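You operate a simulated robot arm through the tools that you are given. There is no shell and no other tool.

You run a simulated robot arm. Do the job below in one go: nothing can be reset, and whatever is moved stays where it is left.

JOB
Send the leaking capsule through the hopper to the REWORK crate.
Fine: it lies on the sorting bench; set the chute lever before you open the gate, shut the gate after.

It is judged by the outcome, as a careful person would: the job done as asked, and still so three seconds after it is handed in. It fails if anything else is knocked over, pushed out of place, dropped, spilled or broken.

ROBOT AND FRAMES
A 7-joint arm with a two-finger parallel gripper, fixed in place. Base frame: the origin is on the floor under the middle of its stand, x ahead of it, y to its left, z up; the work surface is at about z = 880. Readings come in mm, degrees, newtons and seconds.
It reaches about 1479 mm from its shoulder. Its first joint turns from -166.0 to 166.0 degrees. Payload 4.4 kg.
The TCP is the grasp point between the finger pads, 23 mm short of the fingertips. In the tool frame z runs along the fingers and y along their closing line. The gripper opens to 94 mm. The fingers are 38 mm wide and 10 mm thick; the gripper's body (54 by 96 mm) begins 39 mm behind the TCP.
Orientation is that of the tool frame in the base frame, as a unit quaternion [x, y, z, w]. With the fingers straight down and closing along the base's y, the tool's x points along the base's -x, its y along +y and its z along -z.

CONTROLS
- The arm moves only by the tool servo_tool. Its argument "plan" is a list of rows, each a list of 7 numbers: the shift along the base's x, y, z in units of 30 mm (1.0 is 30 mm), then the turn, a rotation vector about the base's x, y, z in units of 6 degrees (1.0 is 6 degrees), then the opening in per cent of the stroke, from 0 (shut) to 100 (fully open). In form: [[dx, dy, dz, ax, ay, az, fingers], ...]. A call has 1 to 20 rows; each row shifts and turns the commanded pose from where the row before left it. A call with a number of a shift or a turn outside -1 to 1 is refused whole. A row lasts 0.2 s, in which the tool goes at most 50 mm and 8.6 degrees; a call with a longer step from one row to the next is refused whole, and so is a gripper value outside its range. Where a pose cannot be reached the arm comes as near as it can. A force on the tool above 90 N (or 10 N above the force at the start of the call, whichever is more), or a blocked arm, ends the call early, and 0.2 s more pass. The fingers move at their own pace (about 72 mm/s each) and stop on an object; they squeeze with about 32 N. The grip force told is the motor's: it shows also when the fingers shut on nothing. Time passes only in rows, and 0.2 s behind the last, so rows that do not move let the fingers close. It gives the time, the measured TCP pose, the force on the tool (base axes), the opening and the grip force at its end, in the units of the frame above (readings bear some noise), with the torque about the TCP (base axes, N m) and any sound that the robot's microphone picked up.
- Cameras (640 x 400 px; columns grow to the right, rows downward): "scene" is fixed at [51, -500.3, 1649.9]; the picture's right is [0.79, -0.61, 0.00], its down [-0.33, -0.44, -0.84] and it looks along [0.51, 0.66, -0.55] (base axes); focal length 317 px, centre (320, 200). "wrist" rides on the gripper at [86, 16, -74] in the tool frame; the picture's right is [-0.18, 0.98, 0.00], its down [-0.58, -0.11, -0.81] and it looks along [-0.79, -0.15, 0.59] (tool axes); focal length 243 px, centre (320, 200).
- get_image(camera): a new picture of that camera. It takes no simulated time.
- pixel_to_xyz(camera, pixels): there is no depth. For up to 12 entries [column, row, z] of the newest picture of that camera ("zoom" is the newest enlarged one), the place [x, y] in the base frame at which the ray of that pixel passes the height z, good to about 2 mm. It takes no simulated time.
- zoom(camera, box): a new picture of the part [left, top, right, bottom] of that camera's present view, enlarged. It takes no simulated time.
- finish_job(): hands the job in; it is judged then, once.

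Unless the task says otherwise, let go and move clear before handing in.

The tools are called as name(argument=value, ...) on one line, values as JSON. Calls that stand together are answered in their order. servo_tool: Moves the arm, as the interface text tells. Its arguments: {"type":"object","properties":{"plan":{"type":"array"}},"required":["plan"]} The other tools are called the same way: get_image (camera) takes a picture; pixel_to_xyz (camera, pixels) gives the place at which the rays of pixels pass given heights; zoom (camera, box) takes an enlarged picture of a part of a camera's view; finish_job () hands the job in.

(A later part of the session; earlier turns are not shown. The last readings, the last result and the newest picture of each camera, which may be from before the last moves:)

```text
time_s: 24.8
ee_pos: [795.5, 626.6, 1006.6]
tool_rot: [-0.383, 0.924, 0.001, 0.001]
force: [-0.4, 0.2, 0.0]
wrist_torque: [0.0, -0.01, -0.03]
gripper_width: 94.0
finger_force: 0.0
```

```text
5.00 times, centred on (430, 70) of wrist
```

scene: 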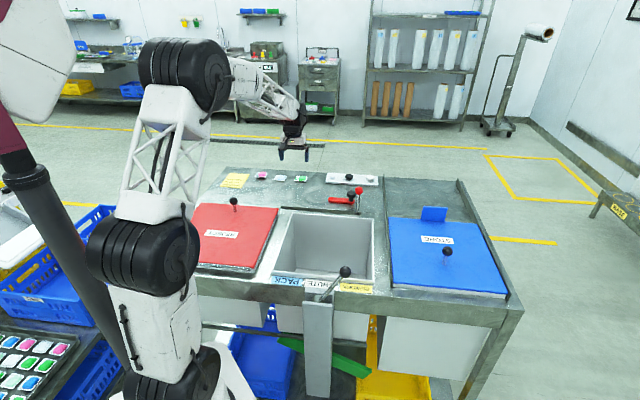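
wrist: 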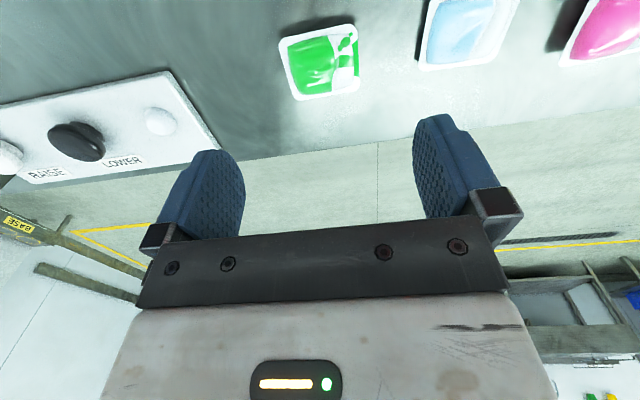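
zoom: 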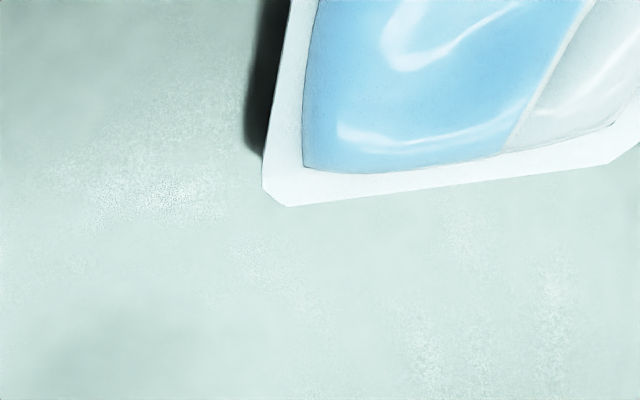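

The green capsule's droplets and wetted corner confirm the leak; blue at (460,25) looks whole. I'll get the flange corners' coordinates and triangulate its height with the scene camera.

zoom(camera="wrist", box=[240, 0, 400, 110])

pixel_to_xyz(camera="wrist", pixels=[[322, 64.5, 884], [322, 64.5, 890], [322, 64.5, 896], [279, 42, 888], [353, 23, 888], [359, 92, 888], [298, 101, 888]])

pixel_to_xyz(camera="scene", pixels=[[301.1, 179.2, 884], [301.1, 179.2, 890], [301.1, 179.2, 896], [294.7, 181.2, 888], [296.2, 176.5, 888], [307.5, 177, 888], [306, 182, 888]])

```text
3.64 times, centred on (320, 55) of wrist
```

zoom: 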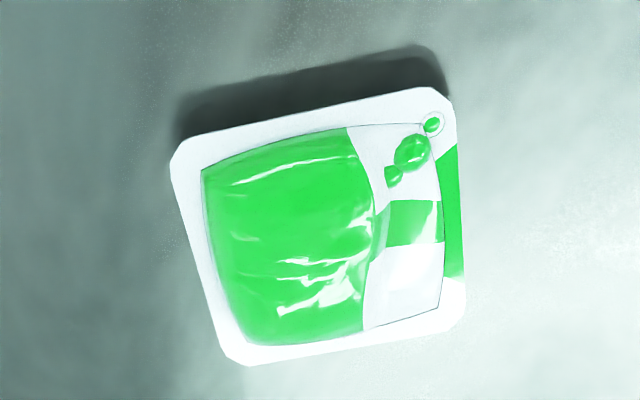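

```text
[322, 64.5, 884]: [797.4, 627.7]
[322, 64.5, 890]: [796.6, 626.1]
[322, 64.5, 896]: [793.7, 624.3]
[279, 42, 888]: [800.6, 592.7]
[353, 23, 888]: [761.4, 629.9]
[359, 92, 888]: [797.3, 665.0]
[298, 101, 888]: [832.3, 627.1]
```

```text
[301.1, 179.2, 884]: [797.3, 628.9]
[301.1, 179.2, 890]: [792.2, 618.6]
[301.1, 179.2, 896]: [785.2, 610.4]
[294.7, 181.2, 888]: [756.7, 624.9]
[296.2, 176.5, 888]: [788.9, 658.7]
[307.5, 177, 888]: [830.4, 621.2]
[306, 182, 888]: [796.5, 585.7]
```

The tray is about 55×48 mm, square to the bench, centred at about (797.5, 627.5), and its blue neighbour is only about 30 mm away. I'll narrow the fingers to about 70 mm so they miss the neighbour, and descend to just above it.

servo_tool(plan=[[0.06, 0.03, 0, 0, 0, 0, 74], [0, 0, 0, 0, 0, 0, 74], [0, 0, -0.8, 0, 0, 0, 74], [0, 0, -0.8, 0, 0, 0, 74], [0, 0, -0.8, 0, 0, 0, 74], [0, 0, 0, 0, 0, 0, 74]])

get_image(camera="wrist")

zoom(camera="scene", box=[250, 145, 350, 205])

```text
time_s: 26.2
ee_pos: [797.3, 627.2, 933.6]
tool_rot: [-0.383, 0.924, -0.001, 0.0]
force: [0.5, 1.3, 0.1]
wrist_torque: [-0.02, -0.03, 0.0]
gripper_width: 69.3
finger_force: 0.0
```

```text
taken
```

wrist: 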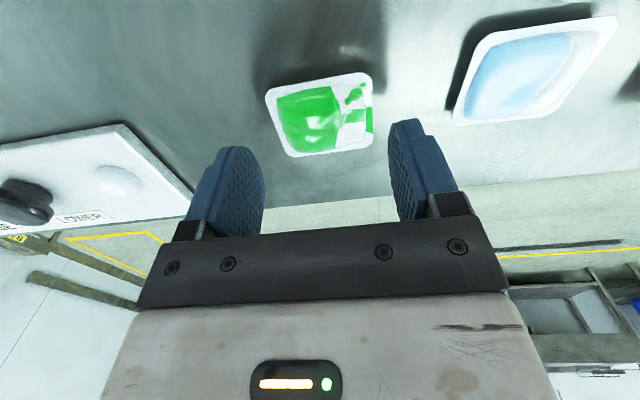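

```text
6.40 times, centred on (300, 175) of scene
```

zoom: 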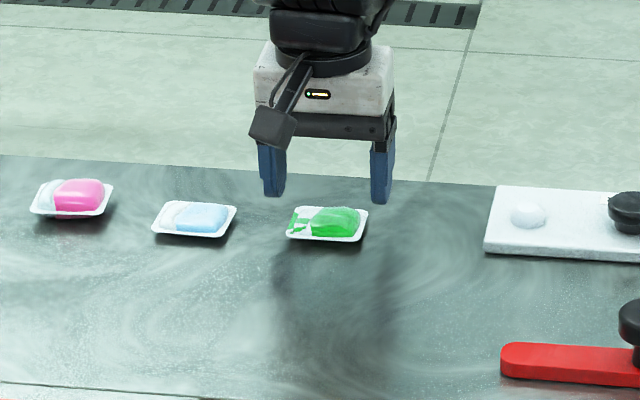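

The fingers straddle the green tray evenly (tray centre (320,118) in the wrist view). Descending slowly to near the deck, then checking force.

servo_tool(plan=[[0, 0, -0.3, 0, 0, 0, 74], [0, 0, -0.3, 0, 0, 0, 74], [0, 0, -0.25, 0, 0, 0, 74], [0, 0, 0, 0, 0, 0, 74]])

get_image(camera="wrist")

zoom(camera="scene", box=[270, 155, 330, 195])

```text
time_s: 27.2
ee_pos: [798.0, 627.0, 908.3]
tool_rot: [-0.382, 0.924, 0.0, 0.001]
force: [-0.3, -0.2, 0.3]
wrist_torque: [0.03, 0.02, 0.02]
gripper_width: 69.5
finger_force: 0.1
```

```text
taken
```

wrist: 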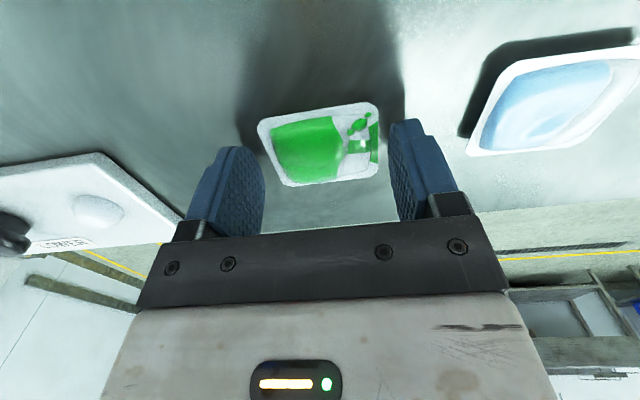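

```text
10.00 times, centred on (300, 175) of scene
```

zoom: 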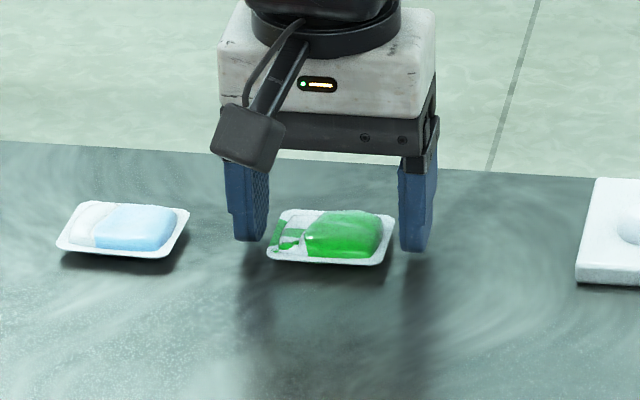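

No contact yet at TCP z 908; the tray is about 4 mm nearer the front than the finger centre. I'll shift 4 mm forward, go down 2.5 mm and close gently.

servo_tool(plan=[[-0.1, -0.1, 0, 0, 0, 0, 74], [0, 0, -0.09, 0, 0, 0, 74], [0, 0, 0, 0, 0, 0, 74]])

```text
time_s: 28.0
ee_pos: [794.2, 625.1, 905.9]
tool_rot: [-0.383, 0.924, 0.0, 0.001]
force: [-0.2, 0.1, 0.3]
wrist_torque: [-0.02, 0.01, 0.04]
gripper_width: 69.5
finger_force: 0.2
```

No contact with the deck at z 905.9. Closing on the tray.

servo_tool(plan=[[0, 0, 0, 0, 0, 0, 62], [0, 0, 0, 0, 0, 0, 56], [0, 0, 0, 0, 0, 0, 52], [0, 0, 0, 0, 0, 0, 50], [0, 0, 0, 0, 0, 0, 50]])

get_image(camera="wrist")

zoom(camera="scene", box=[270, 155, 330, 195])

```text
time_s: 29.2
ee_pos: [794.6, 623.7, 905.5]
tool_rot: [-0.383, 0.924, 0.001, 0.0]
force: [-0.2, 0.3, 0.3]
wrist_torque: [0.01, 0.0, -0.01]
gripper_width: 48.3
finger_force: 32.3
```

```text
taken
```

wrist: 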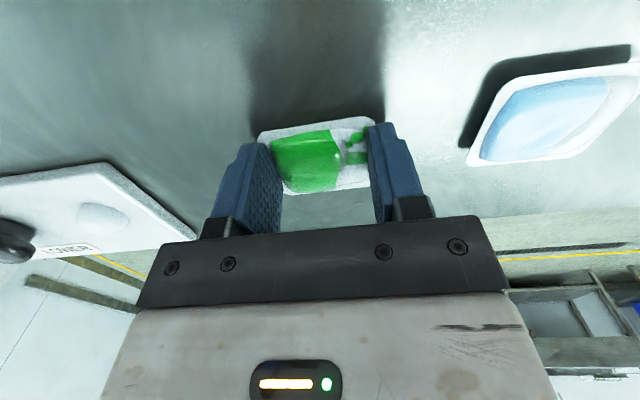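

```text
10.00 times, centred on (300, 175) of scene
```

zoom: 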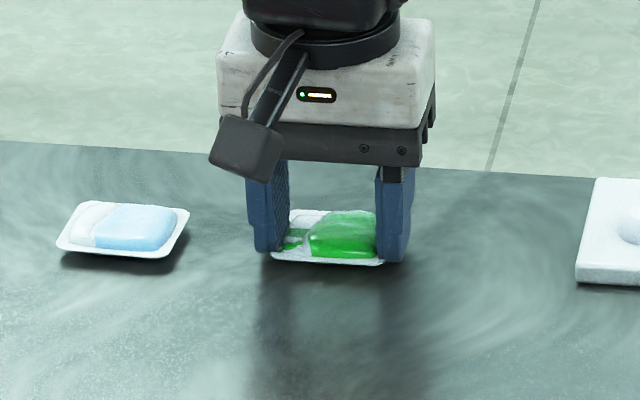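

The fingers stopped on the capsule at 48.3 mm with 32 N. Lifting a little and checking that it comes along.

servo_tool(plan=[[0, 0, 0.3, 0, 0, 0, 50], [0, 0, 0.5, 0, 0, 0, 50], [0, 0, 0.8, 0, 0, 0, 50], [0, 0, 0, 0, 0, 0, 50]])

get_image(camera="wrist")

zoom(camera="scene", box=[270, 145, 330, 195])

```text
time_s: 30.2
ee_pos: [793.2, 623.8, 953.0]
tool_rot: [-0.382, 0.924, 0.0, 0.0]
force: [-0.4, 0.7, 0.4]
wrist_torque: [-0.01, 0.01, -0.01]
gripper_width: 48.4
finger_force: 32.4
```

```text
taken
```

wrist: 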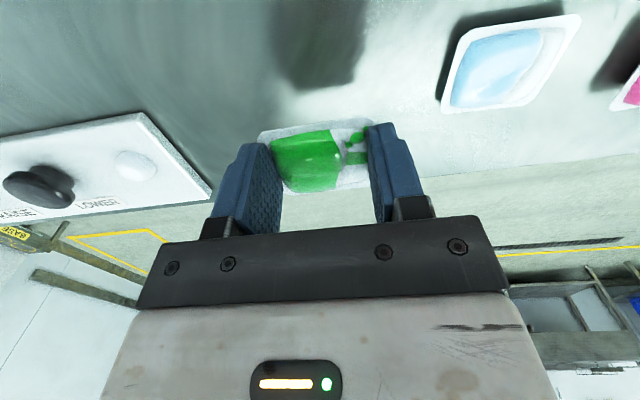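

```text
8.00 times, centred on (300, 170) of scene
```

zoom: 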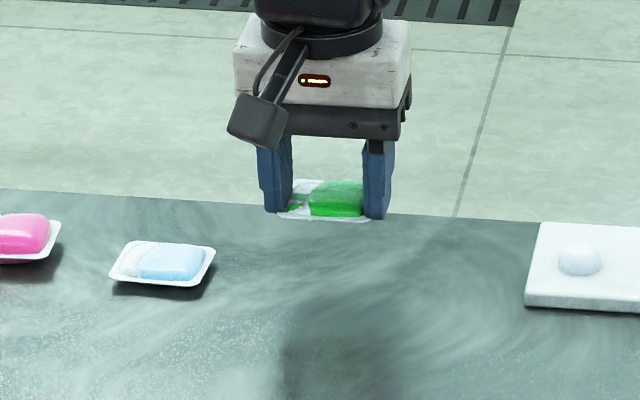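

The capsule is securely held (48.4 mm, 32 N) and clear of the deck. The hopper opening spans about e1 139–460, e2 365–708, so its centre is near (592,168) with its floor about z 590; I'll carry the capsule there at z about 1015.

servo_tool(plan=[[0, 0, 0.9, 0, 0, 0, 50], [0, 0, 0.9, 0, 0, 0, 50], [-0.4, -0.9, 0.2, 0, 0, 0, 50], [-0.42, -0.95, 0, 0, 0, 0, 50], [-0.42, -0.95, 0, 0, 0, 0, 50], [-0.42, -0.95, 0, 0, 0, 0, 50], [-0.42, -0.95, 0, 0, 0, 0, 50], [-0.42, -0.95, 0, 0, 0, 0, 50], [-0.42, -0.95, 0, 0, 0, 0, 50], [-0.42, -0.95, 0, 0, 0, 0, 50], [-0.42, -0.95, 0, 0, 0, 0, 50], [-0.42, -0.95, 0, 0, 0, 0, 50], [-0.42, -0.95, 0, 0, 0, 0, 50], [-0.42, -0.95, 0, 0, 0, 0, 50], [-0.42, -0.95, 0, 0, 0, 0, 50], [-0.42, -0.95, 0, 0, 0, 0, 50], [-0.42, -0.95, 0, 0, 0, 0, 50], [-0.42, -0.95, 0, 0, 0, 0, 50]])

get_image(camera="wrist")

get_image(camera="scene")

```text
time_s: 34.0
ee_pos: [591.8, 172.9, 1016.0]
tool_rot: [-0.383, 0.924, 0.0, 0.0]
force: [-0.1, 0.3, -0.5]
wrist_torque: [0.05, -0.02, 0.01]
gripper_width: 48.6
finger_force: 31.5
```

```text
taken
```

wrist: 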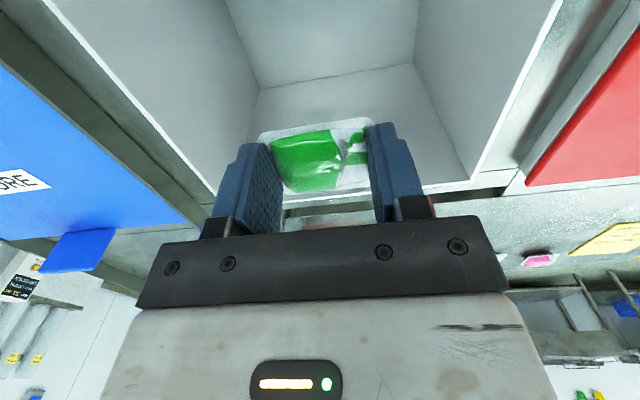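

```text
taken
```

scene: 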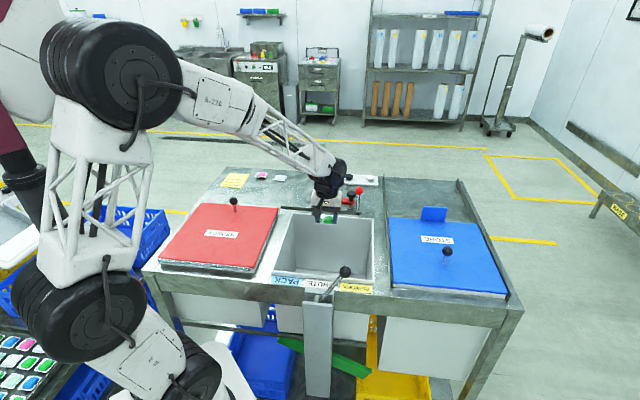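

The capsule is held over the hopper. Checking the hopper's floor and rim coordinates from this view before lowering.

pixel_to_xyz(camera="wrist", pixels=[[258, 88, 590], [415, 62, 590], [258, 88, 620], [415, 62, 620], [478, 183, 905], [165, 140, 905], [560, 5, 905], [228, 0, 590]])

zoom(camera="scene", box=[260, 140, 400, 300])

pixel_to_xyz(camera="scene", pixels=[[292.1, 213, 905], [373, 218.6, 905], [270.5, 275, 905], [374.3, 280.8, 905]])

```text
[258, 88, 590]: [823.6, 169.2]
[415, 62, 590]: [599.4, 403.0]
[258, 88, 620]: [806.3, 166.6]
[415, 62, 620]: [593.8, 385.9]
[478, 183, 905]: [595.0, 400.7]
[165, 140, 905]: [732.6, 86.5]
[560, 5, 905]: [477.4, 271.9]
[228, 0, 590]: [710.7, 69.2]
```

```text
2.50 times, centred on (330, 220) of scene
```

zoom: 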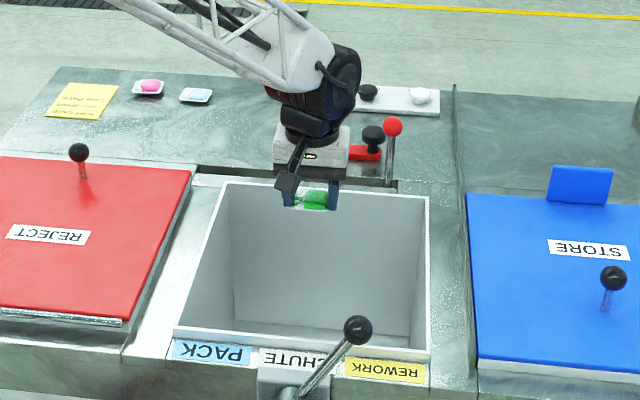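

```text
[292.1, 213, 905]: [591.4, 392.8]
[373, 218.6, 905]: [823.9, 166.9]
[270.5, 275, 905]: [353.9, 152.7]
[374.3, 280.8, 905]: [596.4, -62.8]
```

The hopper corners come out at (354,153), (592,397), (824,167), (596,−63), centre about (592,163), with straight walls. I'll lower the capsule into it in stages.

servo_tool(plan=[[0, -0.3, -0.6, 0, 0, 0, 50], [0, 0, -0.8, 0, 0, 0, 50], [0, 0, -0.8, 0, 0, 0, 50], [0, 0, -0.8, 0, 0, 0, 50], [0, 0, -0.8, 0, 0, 0, 50], [0, 0, -0.8, 0, 0, 0, 50], [0, 0, -0.8, 0, 0, 0, 50]])

get_image(camera="scene")

get_image(camera="wrist")

```text
time_s: 35.6
ee_pos: [592.3, 161.9, 851.5]
tool_rot: [-0.383, 0.924, 0.0, -0.001]
force: [0.4, -0.6, 0.0]
wrist_torque: [-0.02, -0.03, 0.0]
gripper_width: 48.2
finger_force: 32.4
```

```text
taken
```

scene: 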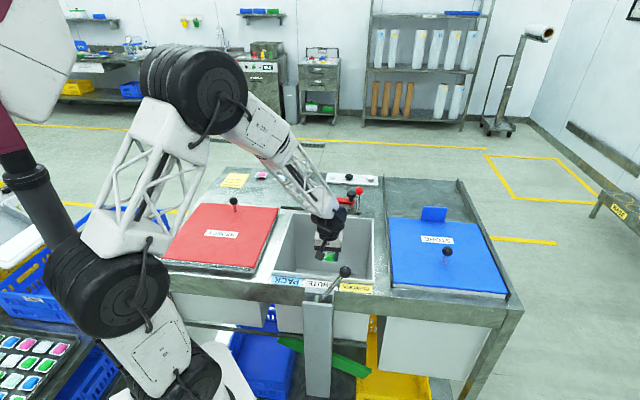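

```text
taken
```

wrist: 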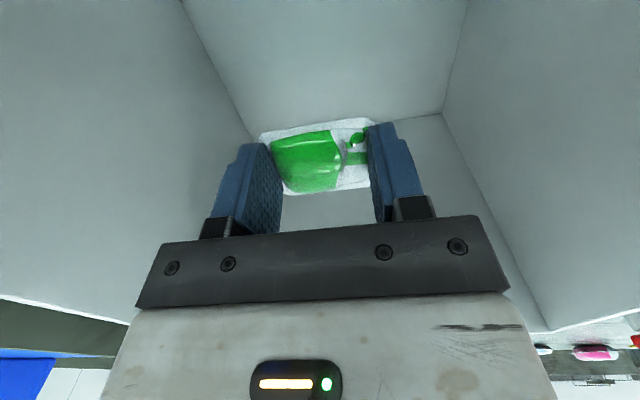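

Plenty of clearance to all walls in both pictures, and forces are near zero. Lowering further.

servo_tool(plan=[[0, 0, -0.8, 0, 0, 0, 50], [0, 0, -0.8, 0, 0, 0, 50], [0, 0, -0.8, 0, 0, 0, 50], [0, 0, -0.8, 0, 0, 0, 50], [0, 0, 0, 0, 0, 0, 50]])

get_image(camera="scene")

get_image(camera="wrist")

```text
time_s: 36.8
ee_pos: [593.5, 160.4, 754.4]
tool_rot: [-0.383, 0.924, 0.0, 0.0]
force: [-0.4, 0.0, -0.7]
wrist_torque: [-0.01, -0.01, 0.01]
gripper_width: 48.4
finger_force: 32.5
```

```text
taken
```

scene: 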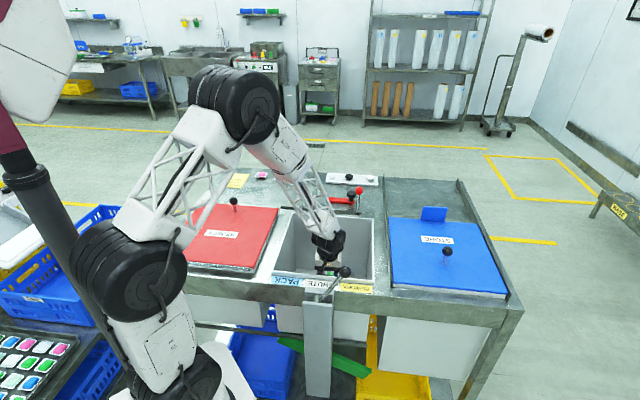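

```text
taken
```

wrist: 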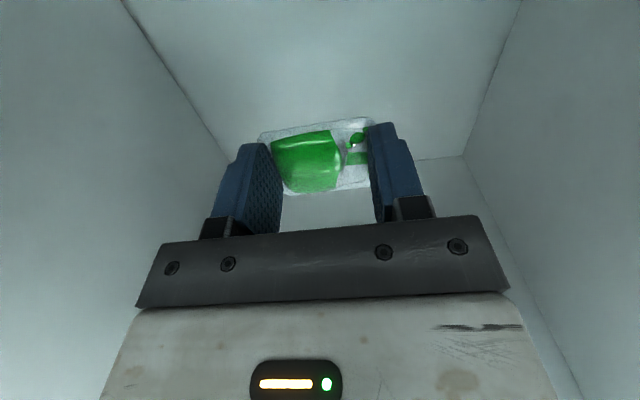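

Still clear; the fingertips are about 140 mm above the hopper floor. I'll go 60 mm lower and then release.

servo_tool(plan=[[0, 0, -0.7, 0, 0, 0, 50], [0, 0, -0.7, 0, 0, 0, 50], [0, 0, -0.7, 0, 0, 0, 50], [0, 0, 0, 0, 0, 0, 50]])

get_image(camera="scene")

get_image(camera="wrist")

```text
time_s: 37.8
ee_pos: [594.7, 159.8, 691.2]
tool_rot: [-0.384, 0.923, 0.0, 0.001]
force: [-0.9, -0.5, -0.2]
wrist_torque: [0.03, 0.0, -0.02]
gripper_width: 48.2
finger_force: 32.5
```

```text
taken
```

scene: 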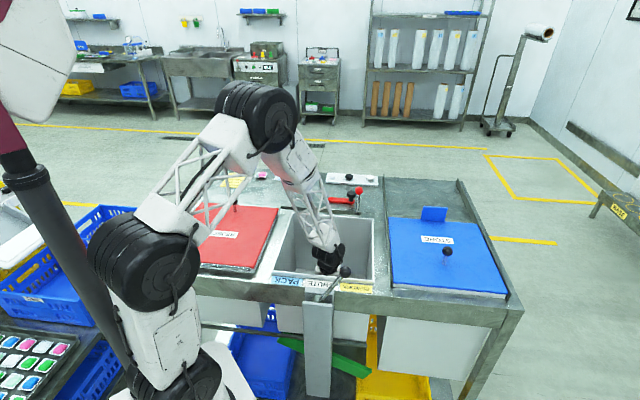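

```text
taken
```

wrist: 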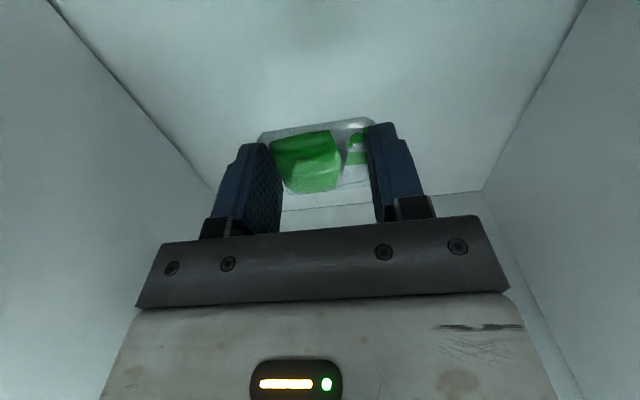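

Clear all around; the floor is about 75 mm below the fingertips. One more small descent so the capsule is set down gently, then open.

servo_tool(plan=[[0, 0, -0.6, 0, 0, 0, 50], [0, 0, -0.6, 0, 0, 0, 50], [0, 0, -0.3, 0, 0, 0, 50], [0, 0, 0, 0, 0, 0, 50]])

get_image(camera="scene")

get_image(camera="wrist")

```text
time_s: 38.8
ee_pos: [593.1, 160.8, 646.8]
tool_rot: [-0.384, 0.923, 0.0, 0.0]
force: [-0.1, -0.1, -0.6]
wrist_torque: [0.0, -0.03, 0.0]
gripper_width: 48.4
finger_force: 32.3
```

```text
taken
```

scene: 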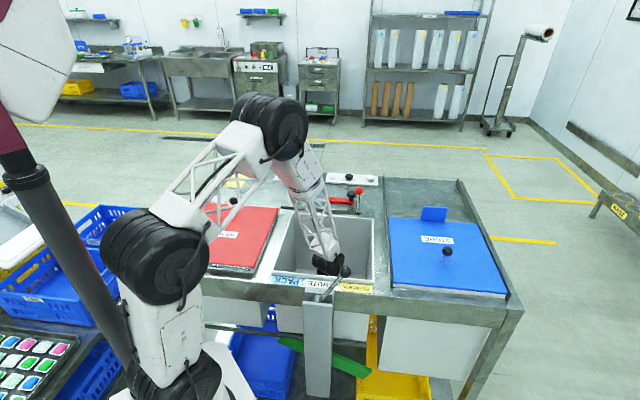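

```text
taken
```

wrist: 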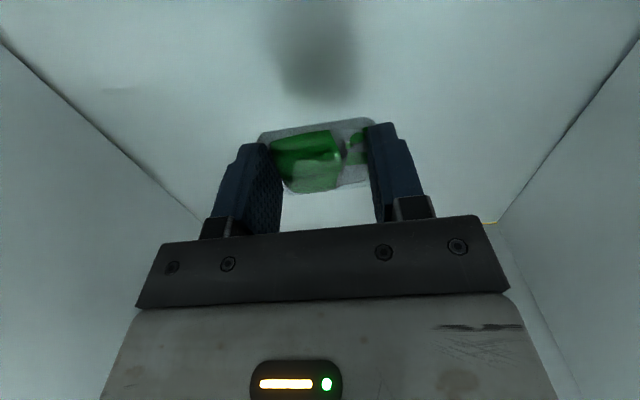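

The capsule's shadow is on the floor just beneath (315,60). Lowering 15 mm more and opening the fingers.

servo_tool(plan=[[0, 0, -0.5, 0, 0, 0, 50], [0, 0, 0, 0, 0, 0, 50], [0, 0, 0, 0, 0, 0, 60], [0, 0, 0, 0, 0, 0, 80], [0, 0, 0, 0, 0, 0, 80]])

get_image(camera="wrist")

```text
time_s: 40.0
ee_pos: [594.6, 161.0, 632.9]
tool_rot: [-0.384, 0.923, 0.0, 0.0]
force: [0.0, 0.0, -0.7]
wrist_torque: [-0.01, -0.02, 0.01]
gripper_width: 75.1
finger_force: 0.1
```

```text
taken
```

wrist: 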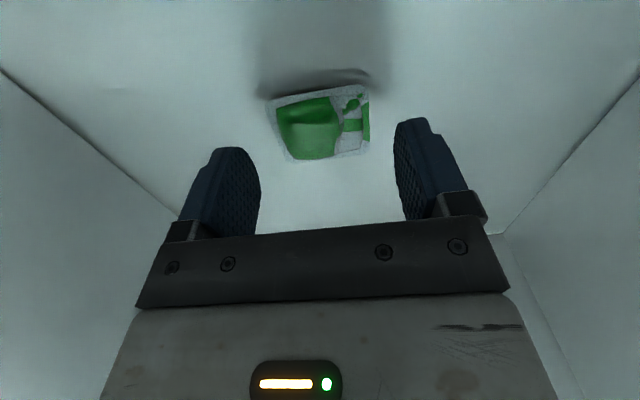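

The capsule now lies upright on the hopper floor at (322,125). Raising straight up out of the hopper.

servo_tool(plan=[[0, 0, 0.5, 0, 0, 0, 80], [0, 0, 0.9, 0, 0, 0, 80], [0, 0, 1, 0, 0, 0, 80], [0, 0, 1, 0, 0, 0, 80], [0, 0, 1, 0, 0, 0, 80], [0, 0, 1, 0, 0, 0, 80], [0, 0, 1, 0, 0, 0, 80], [0, 0, 1, 0, 0, 0, 80], [0, 0, 1, 0, 0, 0, 80], [0, 0, 1, 0, 0, 0, 80], [0, 0, 1, 0, 0, 0, 80], [0, 0, 1, 0, 0, 0, 80], [0, 0, 1, 0, 0, 0, 80], [0, 0, 1, 0, 0, 0, 80], [0, 0, 1, 0, 0, 0, 80], [0, 0, 0.8, 0, 0, 0, 80]])

get_image(camera="wrist")

get_image(camera="scene")

```text
time_s: 43.4
ee_pos: [593.1, 161.2, 1088.2]
tool_rot: [-0.383, 0.924, 0.0, -0.001]
force: [-1.2, 0.1, -0.1]
wrist_torque: [-0.02, 0.01, 0.01]
gripper_width: 75.2
finger_force: 0.0
```

```text
taken
```

wrist: 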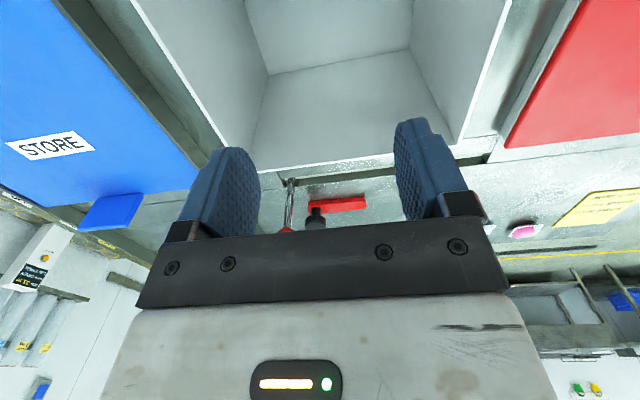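

```text
taken
```

scene: 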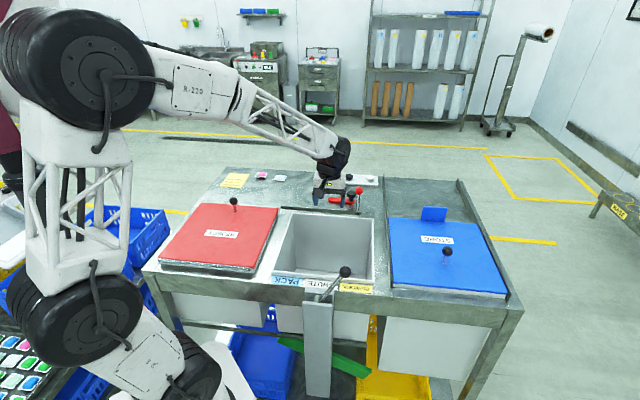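

The hopper is clear of the gripper and the capsule is inside. Now I'll look closely at the gate rod and slot from here before touching it.

zoom(camera="wrist", box=[260, 150, 400, 235])

zoom(camera="scene", box=[270, 180, 400, 290])

```text
4.57 times, centred on (330, 192) of wrist
```

zoom: 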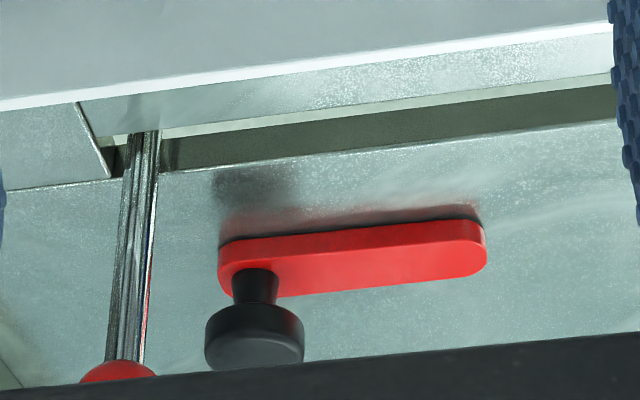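

```text
3.64 times, centred on (335, 235) of scene
```

zoom: 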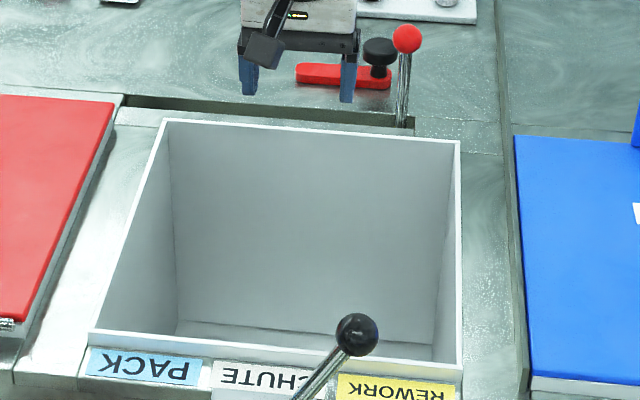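

The rod stands at the right end of a long slot, so it should slide left along the slot; the red bar lies parallel and does not cross the slot. I'll hover above the red ball to measure it.

servo_tool(plan=[[0.9, 0.4, 0.1, 0, 0, 0, 100], [0.9, 0.4, 0.1, 0, 0, 0, 100], [0.9, 0.4, 0.1, 0, 0, 0, 100], [0.9, 0.4, 0.1, 0, 0, 0, 100], [0.9, 0.4, 0.1, 0, 0, 0, 100], [0.9, 0.4, 0.1, 0, 0, 0, 100], [0.9, 0.4, 0, 0, 0, 0, 100], [0.9, 0.4, 0, 0, 0, 0, 100], [0.9, 0.4, 0, 0, 0, 0, 100]])

get_image(camera="wrist")

zoom(camera="wrist", box=[240, 0, 440, 120])

```text
time_s: 45.4
ee_pos: [837.0, 270.4, 1107.1]
tool_rot: [-0.384, 0.923, 0.0, 0.0]
force: [-0.7, 0.4, -0.8]
wrist_torque: [0.0, -0.03, -0.01]
gripper_width: 93.9
finger_force: 0.2
```

```text
taken
```

wrist: 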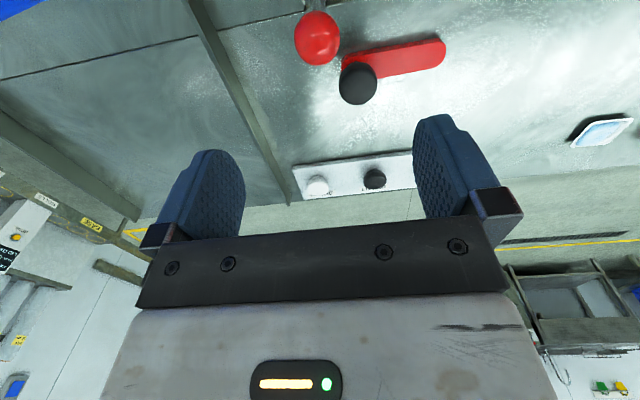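

```text
3.20 times, centred on (340, 60) of wrist
```

zoom: 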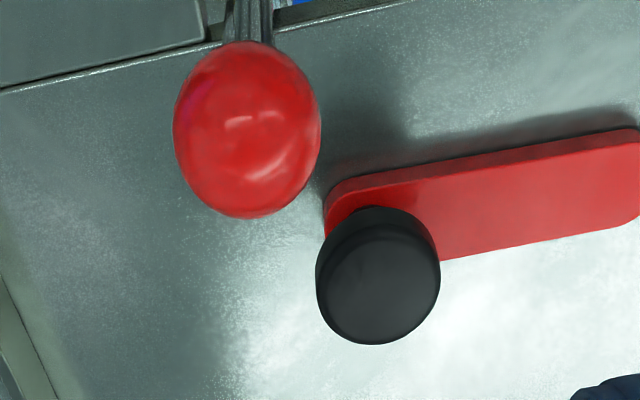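

The red ball is at about (317,38) in the wrist view. Intersecting it with the scene view ray at (358.9,190.5), plus the black knob at (358,84).

pixel_to_xyz(camera="wrist", pixels=[[317.2, 38.1, 960], [317.2, 38.1, 975], [317.2, 38.1, 990], [358.1, 86, 920], [358.1, 86, 935], [350, 70, 890], [443, 50, 890]])

pixel_to_xyz(camera="scene", pixels=[[358.9, 190.5, 960], [358.9, 190.5, 975], [358.9, 190.5, 990], [351.4, 192.5, 920], [351.4, 192.5, 935]])

```text
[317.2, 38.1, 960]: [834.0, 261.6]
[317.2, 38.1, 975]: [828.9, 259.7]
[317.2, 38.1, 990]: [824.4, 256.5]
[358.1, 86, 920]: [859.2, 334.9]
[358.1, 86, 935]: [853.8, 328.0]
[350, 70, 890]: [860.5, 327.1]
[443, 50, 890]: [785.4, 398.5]
```

```text
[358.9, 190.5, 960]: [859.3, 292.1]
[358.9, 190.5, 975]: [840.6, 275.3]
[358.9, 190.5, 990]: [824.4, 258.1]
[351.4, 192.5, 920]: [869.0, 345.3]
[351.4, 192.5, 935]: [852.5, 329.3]
```

The ball is at about (824, 257, 990), the black knob at (853, 329, 935) well to the side. I'll lower the open fingers around the red ball.

servo_tool(plan=[[-0.42, -0.44, 0, 0, 0, 0, 100], [0, 0, -0.8, 0, 0, 0, 100], [0, 0, -0.8, 0, 0, 0, 100], [0, 0, -0.8, 0, 0, 0, 100], [0, 0, -0.8, 0, 0, 0, 100], [0, 0, -0.8, 0, 0, 0, 100], [0, 0, 0, 0, 0, 0, 100]])

get_image(camera="wrist")

zoom(camera="scene", box=[310, 160, 410, 230])

```text
time_s: 47.0
ee_pos: [822.6, 256.5, 988.1]
tool_rot: [-0.384, 0.924, 0.0, -0.001]
force: [1.0, 1.2, 0.3]
wrist_torque: [0.0, 0.03, 0.02]
gripper_width: 94.5
finger_force: 0.1
```

```text
taken
```

wrist: 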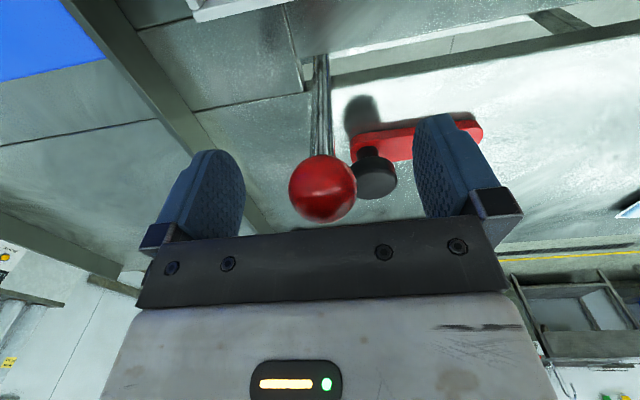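

```text
5.71 times, centred on (360, 195) of scene
```

zoom: 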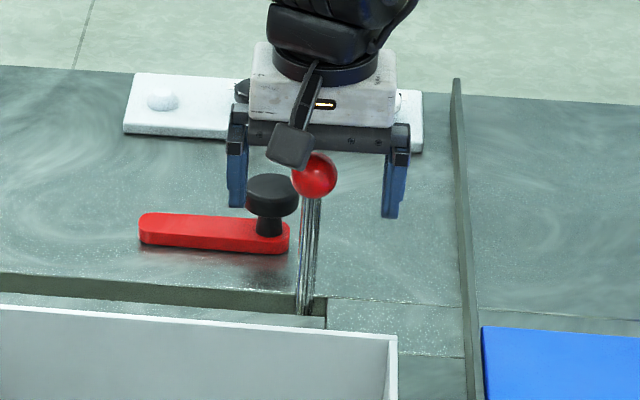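

The red ball is centred between the fingers at (322,188). Closing on it.

servo_tool(plan=[[0, 0, 0, 0, 0, 0, 20], [0, 0, 0, 0, 0, 0, 20], [0, 0, 0, 0, 0, 0, 20], [0, 0, 0, 0, 0, 0, 20]])

```text
time_s: 48.0
ee_pos: [822.3, 256.7, 989.1]
tool_rot: [-0.384, 0.923, 0.001, -0.001]
force: [-17.4, 12.5, 1.7]
wrist_torque: [-0.08, 0.08, 0.07]
gripper_width: 32.7
finger_force: 45.0
```

The ball is held (32.7 mm). I'll try a small 8 mm slide to the left along the slot and read the force.

servo_tool(plan=[[-0.1, 0.1, 0, 0, 0, 0, 20], [-0.1, 0.1, 0, 0, 0, 0, 20], [0, 0, 0, 0, 0, 0, 20]])

zoom(camera="scene", box=[310, 160, 410, 230])

```text
time_s: 48.8
ee_pos: [818.1, 261.4, 988.5]
tool_rot: [-0.384, 0.923, 0.0, 0.0]
force: [-11.3, -16.7, 8.1]
wrist_torque: [0.45, -0.44, -0.18]
gripper_width: 32.4
finger_force: 45.0
```

```text
5.71 times, centred on (360, 195) of scene
```

zoom: 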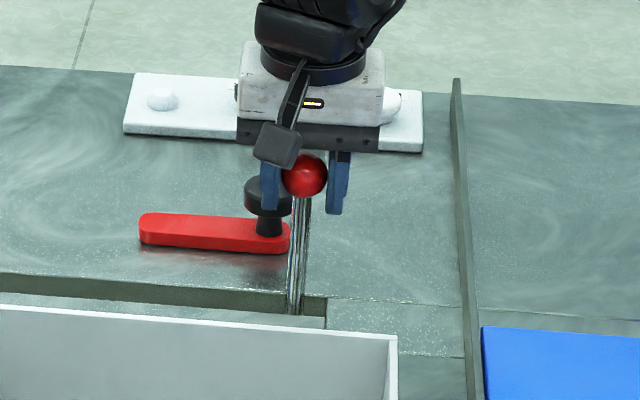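

The rod slid about 8 mm along the slot with only a few newtons of resistance, so this is the gate handle. I'll keep sliding left in steps, easing the sideways force.

servo_tool(plan=[[-0.424, 0.376, 0, 0, 0, 0, 20], [-0.4, 0.4, 0, 0, 0, 0, 20], [-0.4, 0.4, 0, 0, 0, 0, 20], [0, 0, 0, 0, 0, 0, 20]])

get_image(camera="scene")

zoom(camera="scene", box=[260, 160, 400, 290])

```text
time_s: 49.8
ee_pos: [779.9, 299.5, 986.8]
tool_rot: [-0.384, 0.923, 0.0, 0.001]
force: [-0.2, -4.1, 18.1]
wrist_torque: [-0.31, 0.27, 0.06]
gripper_width: 32.3
finger_force: 44.9
```

```text
taken
```

scene: 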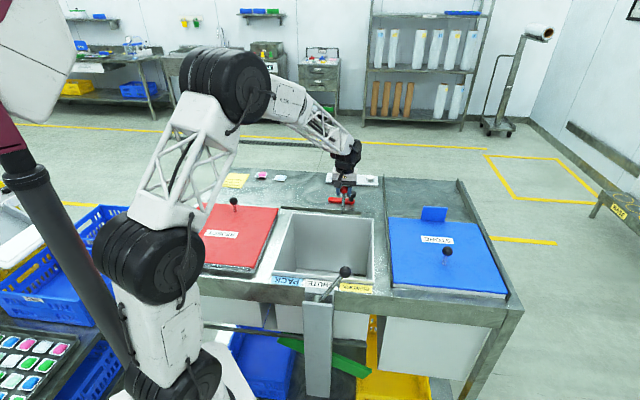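

```text
3.08 times, centred on (330, 225) of scene
```

zoom: 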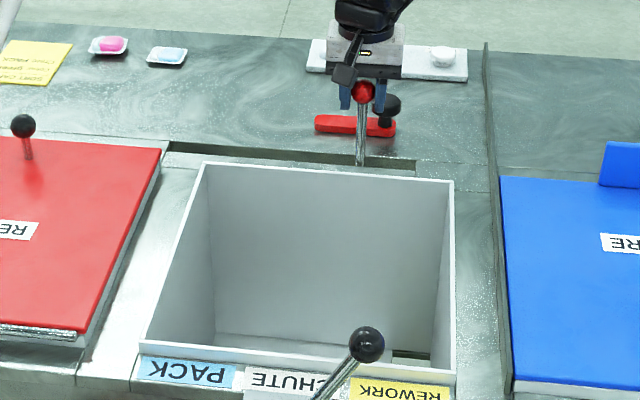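

The gate is opening: a gap appears at the right of the hopper floor ((410,355) in the zoom). Continuing the slide left.

servo_tool(plan=[[-0.4, 0.4, 0.03, 0, 0, 0, 20], [-0.4, 0.4, 0, 0, 0, 0, 20], [-0.4, 0.4, 0, 0, 0, 0, 20], [-0.4, 0.4, 0, 0, 0, 0, 20], [-0.4, 0.4, 0, 0, 0, 0, 20], [0, 0, 0, 0, 0, 0, 20]])

zoom(camera="scene", box=[240, 160, 400, 290])

zoom(camera="scene", box=[220, 280, 440, 400])

```text
time_s: 51.2
ee_pos: [721.5, 357.4, 987.1]
tool_rot: [-0.384, 0.923, 0.0, 0.0]
force: [13.4, 9.3, 15.0]
wrist_torque: [0.25, -0.37, -0.14]
gripper_width: 32.5
finger_force: 44.7
```

```text
3.08 times, centred on (320, 225) of scene
```

zoom: 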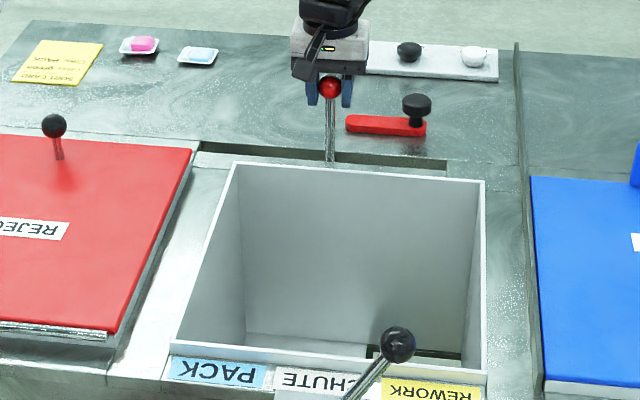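

```text
2.91 times, centred on (330, 340) of scene
```

zoom: 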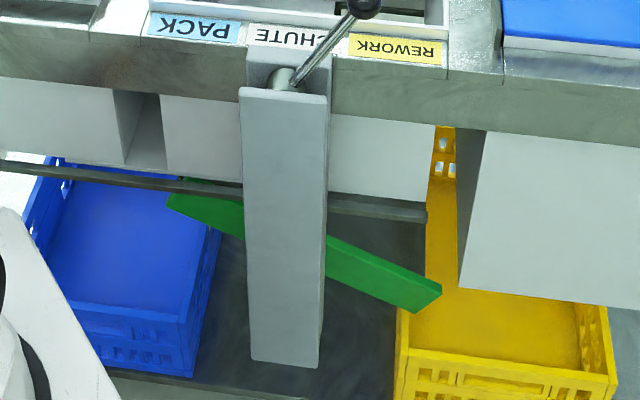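

The gap at the right is widening and the neighbours are undisturbed. Continuing to slide the gate open.

servo_tool(plan=[[-0.38, 0.42, 0.03, 0, 0, 0, 20], [-0.4, 0.4, 0, 0, 0, 0, 20], [-0.4, 0.4, 0, 0, 0, 0, 20], [-0.4, 0.4, 0, 0, 0, 0, 20], [-0.4, 0.4, 0, 0, 0, 0, 20], [0, 0, 0, 0, 0, 0, 20]])

get_image(camera="wrist")

get_image(camera="scene")

```text
time_s: 52.6
ee_pos: [662.1, 417.5, 989.0]
tool_rot: [-0.384, 0.923, -0.001, 0.0]
force: [-3.3, -4.1, 4.8]
wrist_torque: [-0.38, 0.34, -0.09]
gripper_width: 32.5
finger_force: 45.1
```

```text
taken
```

wrist: 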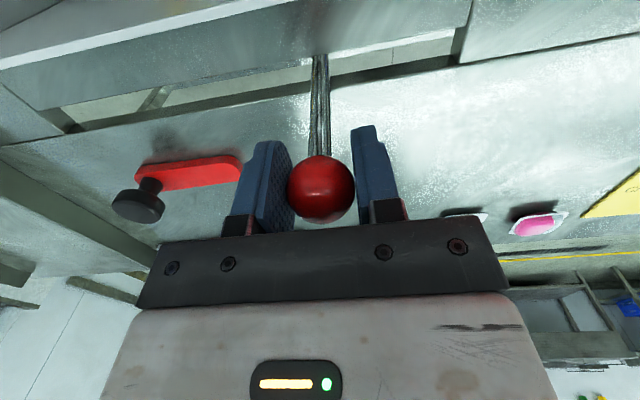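

```text
taken
```

scene: 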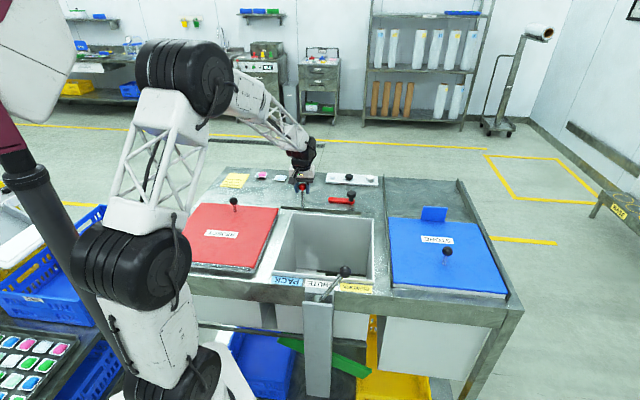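

The gate is about two-thirds open and everything is moving freely. Continuing toward the left end of the slot.

servo_tool(plan=[[-0.4, 0.4, 0, 0, 0, 0, 20], [-0.4, 0.4, 0, 0, 0, 0, 20], [-0.35, 0.35, 0, 0, 0, 0, 20], [0, 0, 0, 0, 0, 0, 20]])

zoom(camera="scene", box=[240, 160, 400, 290])

zoom(camera="scene", box=[220, 280, 440, 400])

get_image(camera="wrist")

```text
time_s: 53.6
ee_pos: [625.6, 452.5, 987.6]
tool_rot: [-0.384, 0.923, -0.001, -0.001]
force: [-15.5, -14.7, -3.0]
wrist_torque: [0.22, -0.3, -0.04]
gripper_width: 32.8
finger_force: 45.0
```

```text
3.08 times, centred on (320, 225) of scene
```

zoom: 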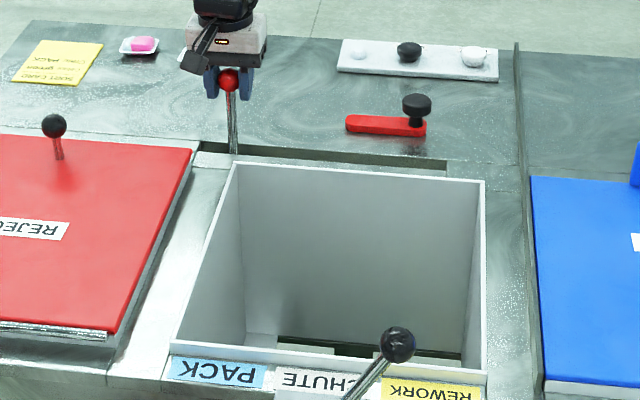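

```text
2.91 times, centred on (330, 340) of scene
```

zoom: 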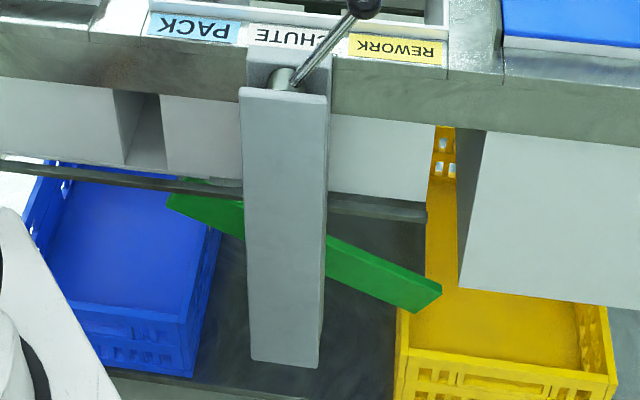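

```text
taken
```

wrist: 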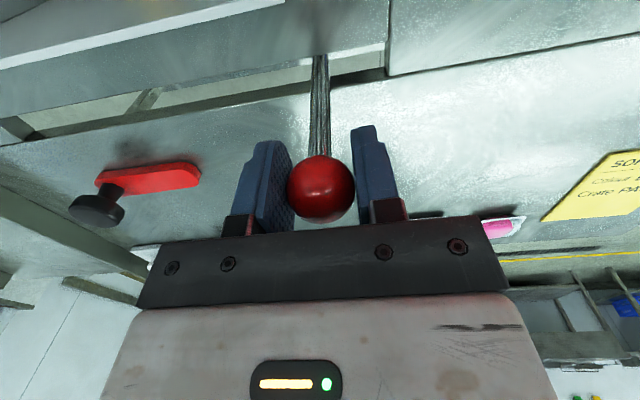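

About 40 mm of slot remains to the left of the rod (rod at (320,70), slot end at (387,72)). Finishing the opening stroke gently.

servo_tool(plan=[[-0.37, 0.33, 0, 0, 0, 0, 20], [-0.35, 0.35, 0, 0, 0, 0, 20], [0, 0, 0, 0, 0, 0, 20]])

zoom(camera="scene", box=[240, 160, 400, 290])

zoom(camera="scene", box=[220, 280, 440, 400])

get_image(camera="wrist")

```text
time_s: 54.4
ee_pos: [606.7, 472.9, 987.8]
tool_rot: [-0.384, 0.923, -0.001, 0.0]
force: [-11.7, -16.3, -5.6]
wrist_torque: [-0.08, 0.08, 0.03]
gripper_width: 32.4
finger_force: 45.4
```

```text
3.08 times, centred on (320, 225) of scene
```

zoom: 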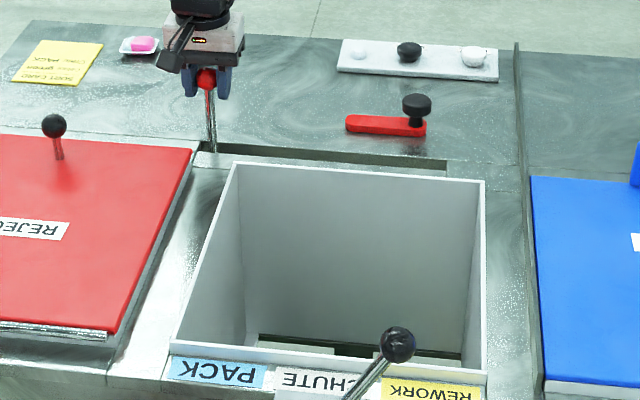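

```text
2.91 times, centred on (330, 340) of scene
```

zoom: 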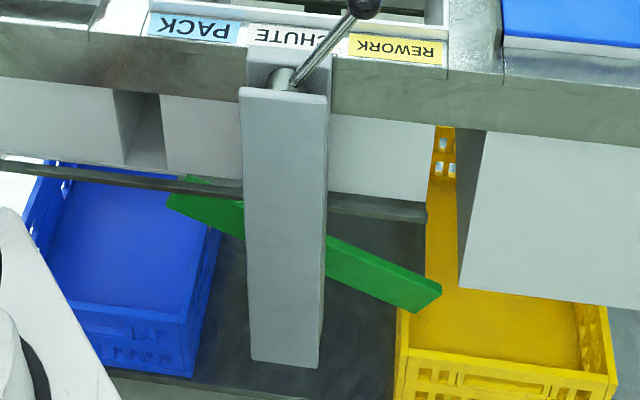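

```text
taken
```

wrist: 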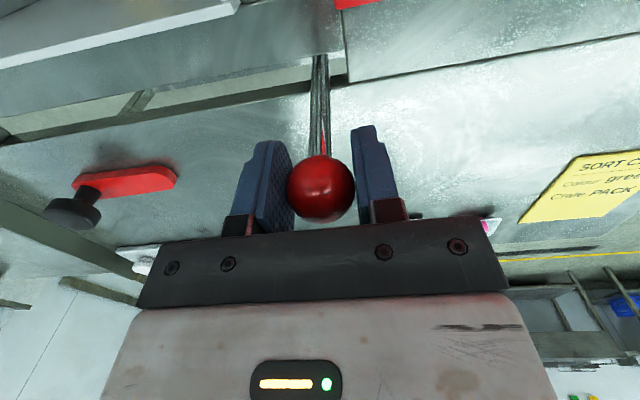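

A bit of slot remains to the left of the rod (rod (320,70), end (347,70)). Zooming in on the hopper bottom and the yellow crate to see where the capsule is.

zoom(camera="scene", box=[290, 250, 370, 300])

zoom(camera="scene", box=[340, 300, 440, 400])

servo_tool(plan=[[-0.2, 0.2, 0, 0, 0, 0, 20], [-0.12, 0.12, 0, 0, 0, 0, 20], [0, 0, 0, 0, 0, 0, 20], [0, 0, 0, 0, 0, 0, 20]])

```text
8.00 times, centred on (330, 275) of scene
```

zoom: 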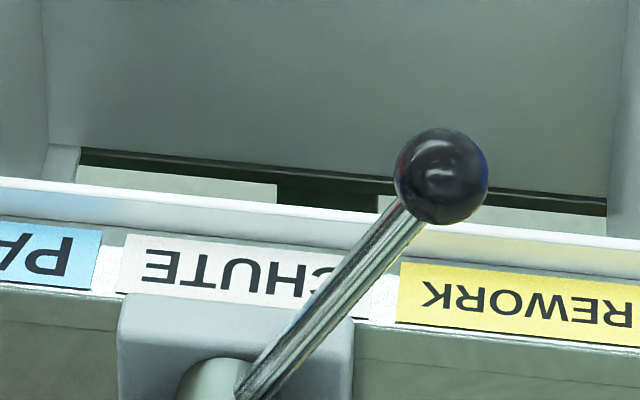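

```text
4.00 times, centred on (390, 350) of scene
```

zoom: 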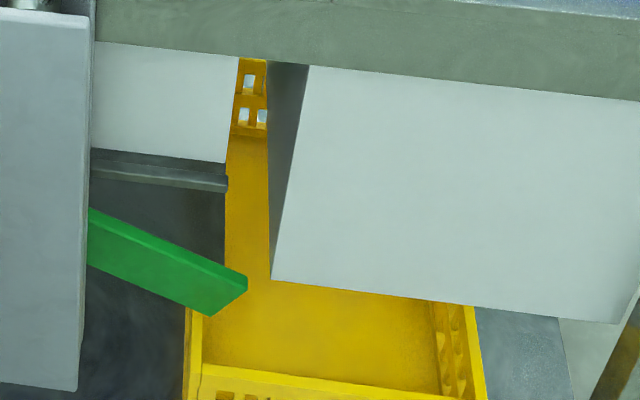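

```text
time_s: 54.9
ee_pos: [603.4, 476.2, 986.7]
tool_rot: [-0.382, 0.924, -0.001, 0.001]
force: [29.5, -21.1, -6.5]
wrist_torque: [0.0, 0.09, -0.08]
gripper_width: 32.5
finger_force: 44.8
stopped in row 2: the force on the tool passed its limit at 94 N (the readings are from after the stop); the commanded pose is now the measured one
```

The rod hit the end stop (94 N, then relaxed): the gate is fully open. I don't see the capsule from the scene camera, so I'll let go, rise and look down into the hopper with the wrist camera.

servo_tool(plan=[[0, 0, 0, 0, 0, 0, 100], [0, 0, 0, 0, 0, 0, 100], [0, 0, 0, 0, 0, 0, 100], [0, 0, 0.9, 0, 0, 0, 100], [0, 0, 0.9, 0, 0, 0, 100], [0, 0, 0.9, 0, 0, 0, 100], [0, 0, 0.9, 0, 0, 0, 100], [0, -0.5, 0.5, 0, 0, 0, 100], [0, -0.9, 0.3, 0, 0, 0, 100], [0, -0.9, 0, 0, 0, 0, 100], [0, -0.9, 0, -0.7, 0.7, 0, 100], [0, -0.9, 0, -0.7, 0.7, 0, 100], [0, -0.9, 0, -0.7, 0.7, 0, 100], [0, -0.9, 0, -0.7, 0.7, 0, 100], [0, -0.9, 0, -0.7, 0.7, 0, 100], [0, -0.9, 0, 0, 0, 0, 100], [0, -0.9, 0, 0, 0, 0, 100]])

get_image(camera="wrist")

get_image(camera="scene")

```text
time_s: 58.5
ee_pos: [602.4, 221.3, 1119.0]
tool_rot: [-0.369, 0.893, -0.1, -0.237]
force: [-0.1, 0.0, -0.2]
wrist_torque: [0.02, 0.02, -0.01]
gripper_width: 94.1
finger_force: 0.1
```

```text
taken
```

wrist: 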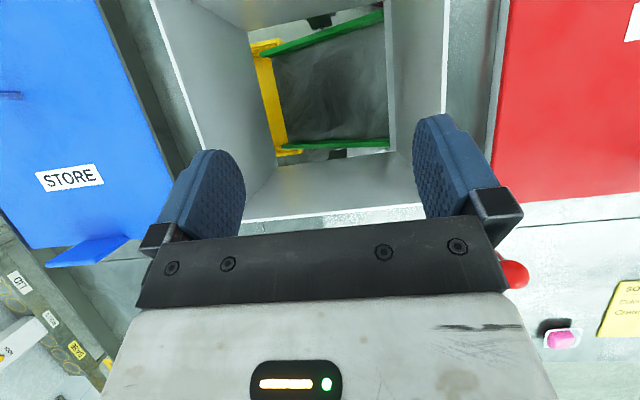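

```text
taken
```

scene: 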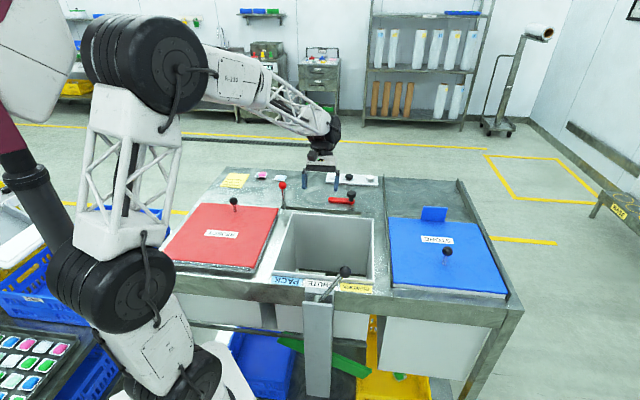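

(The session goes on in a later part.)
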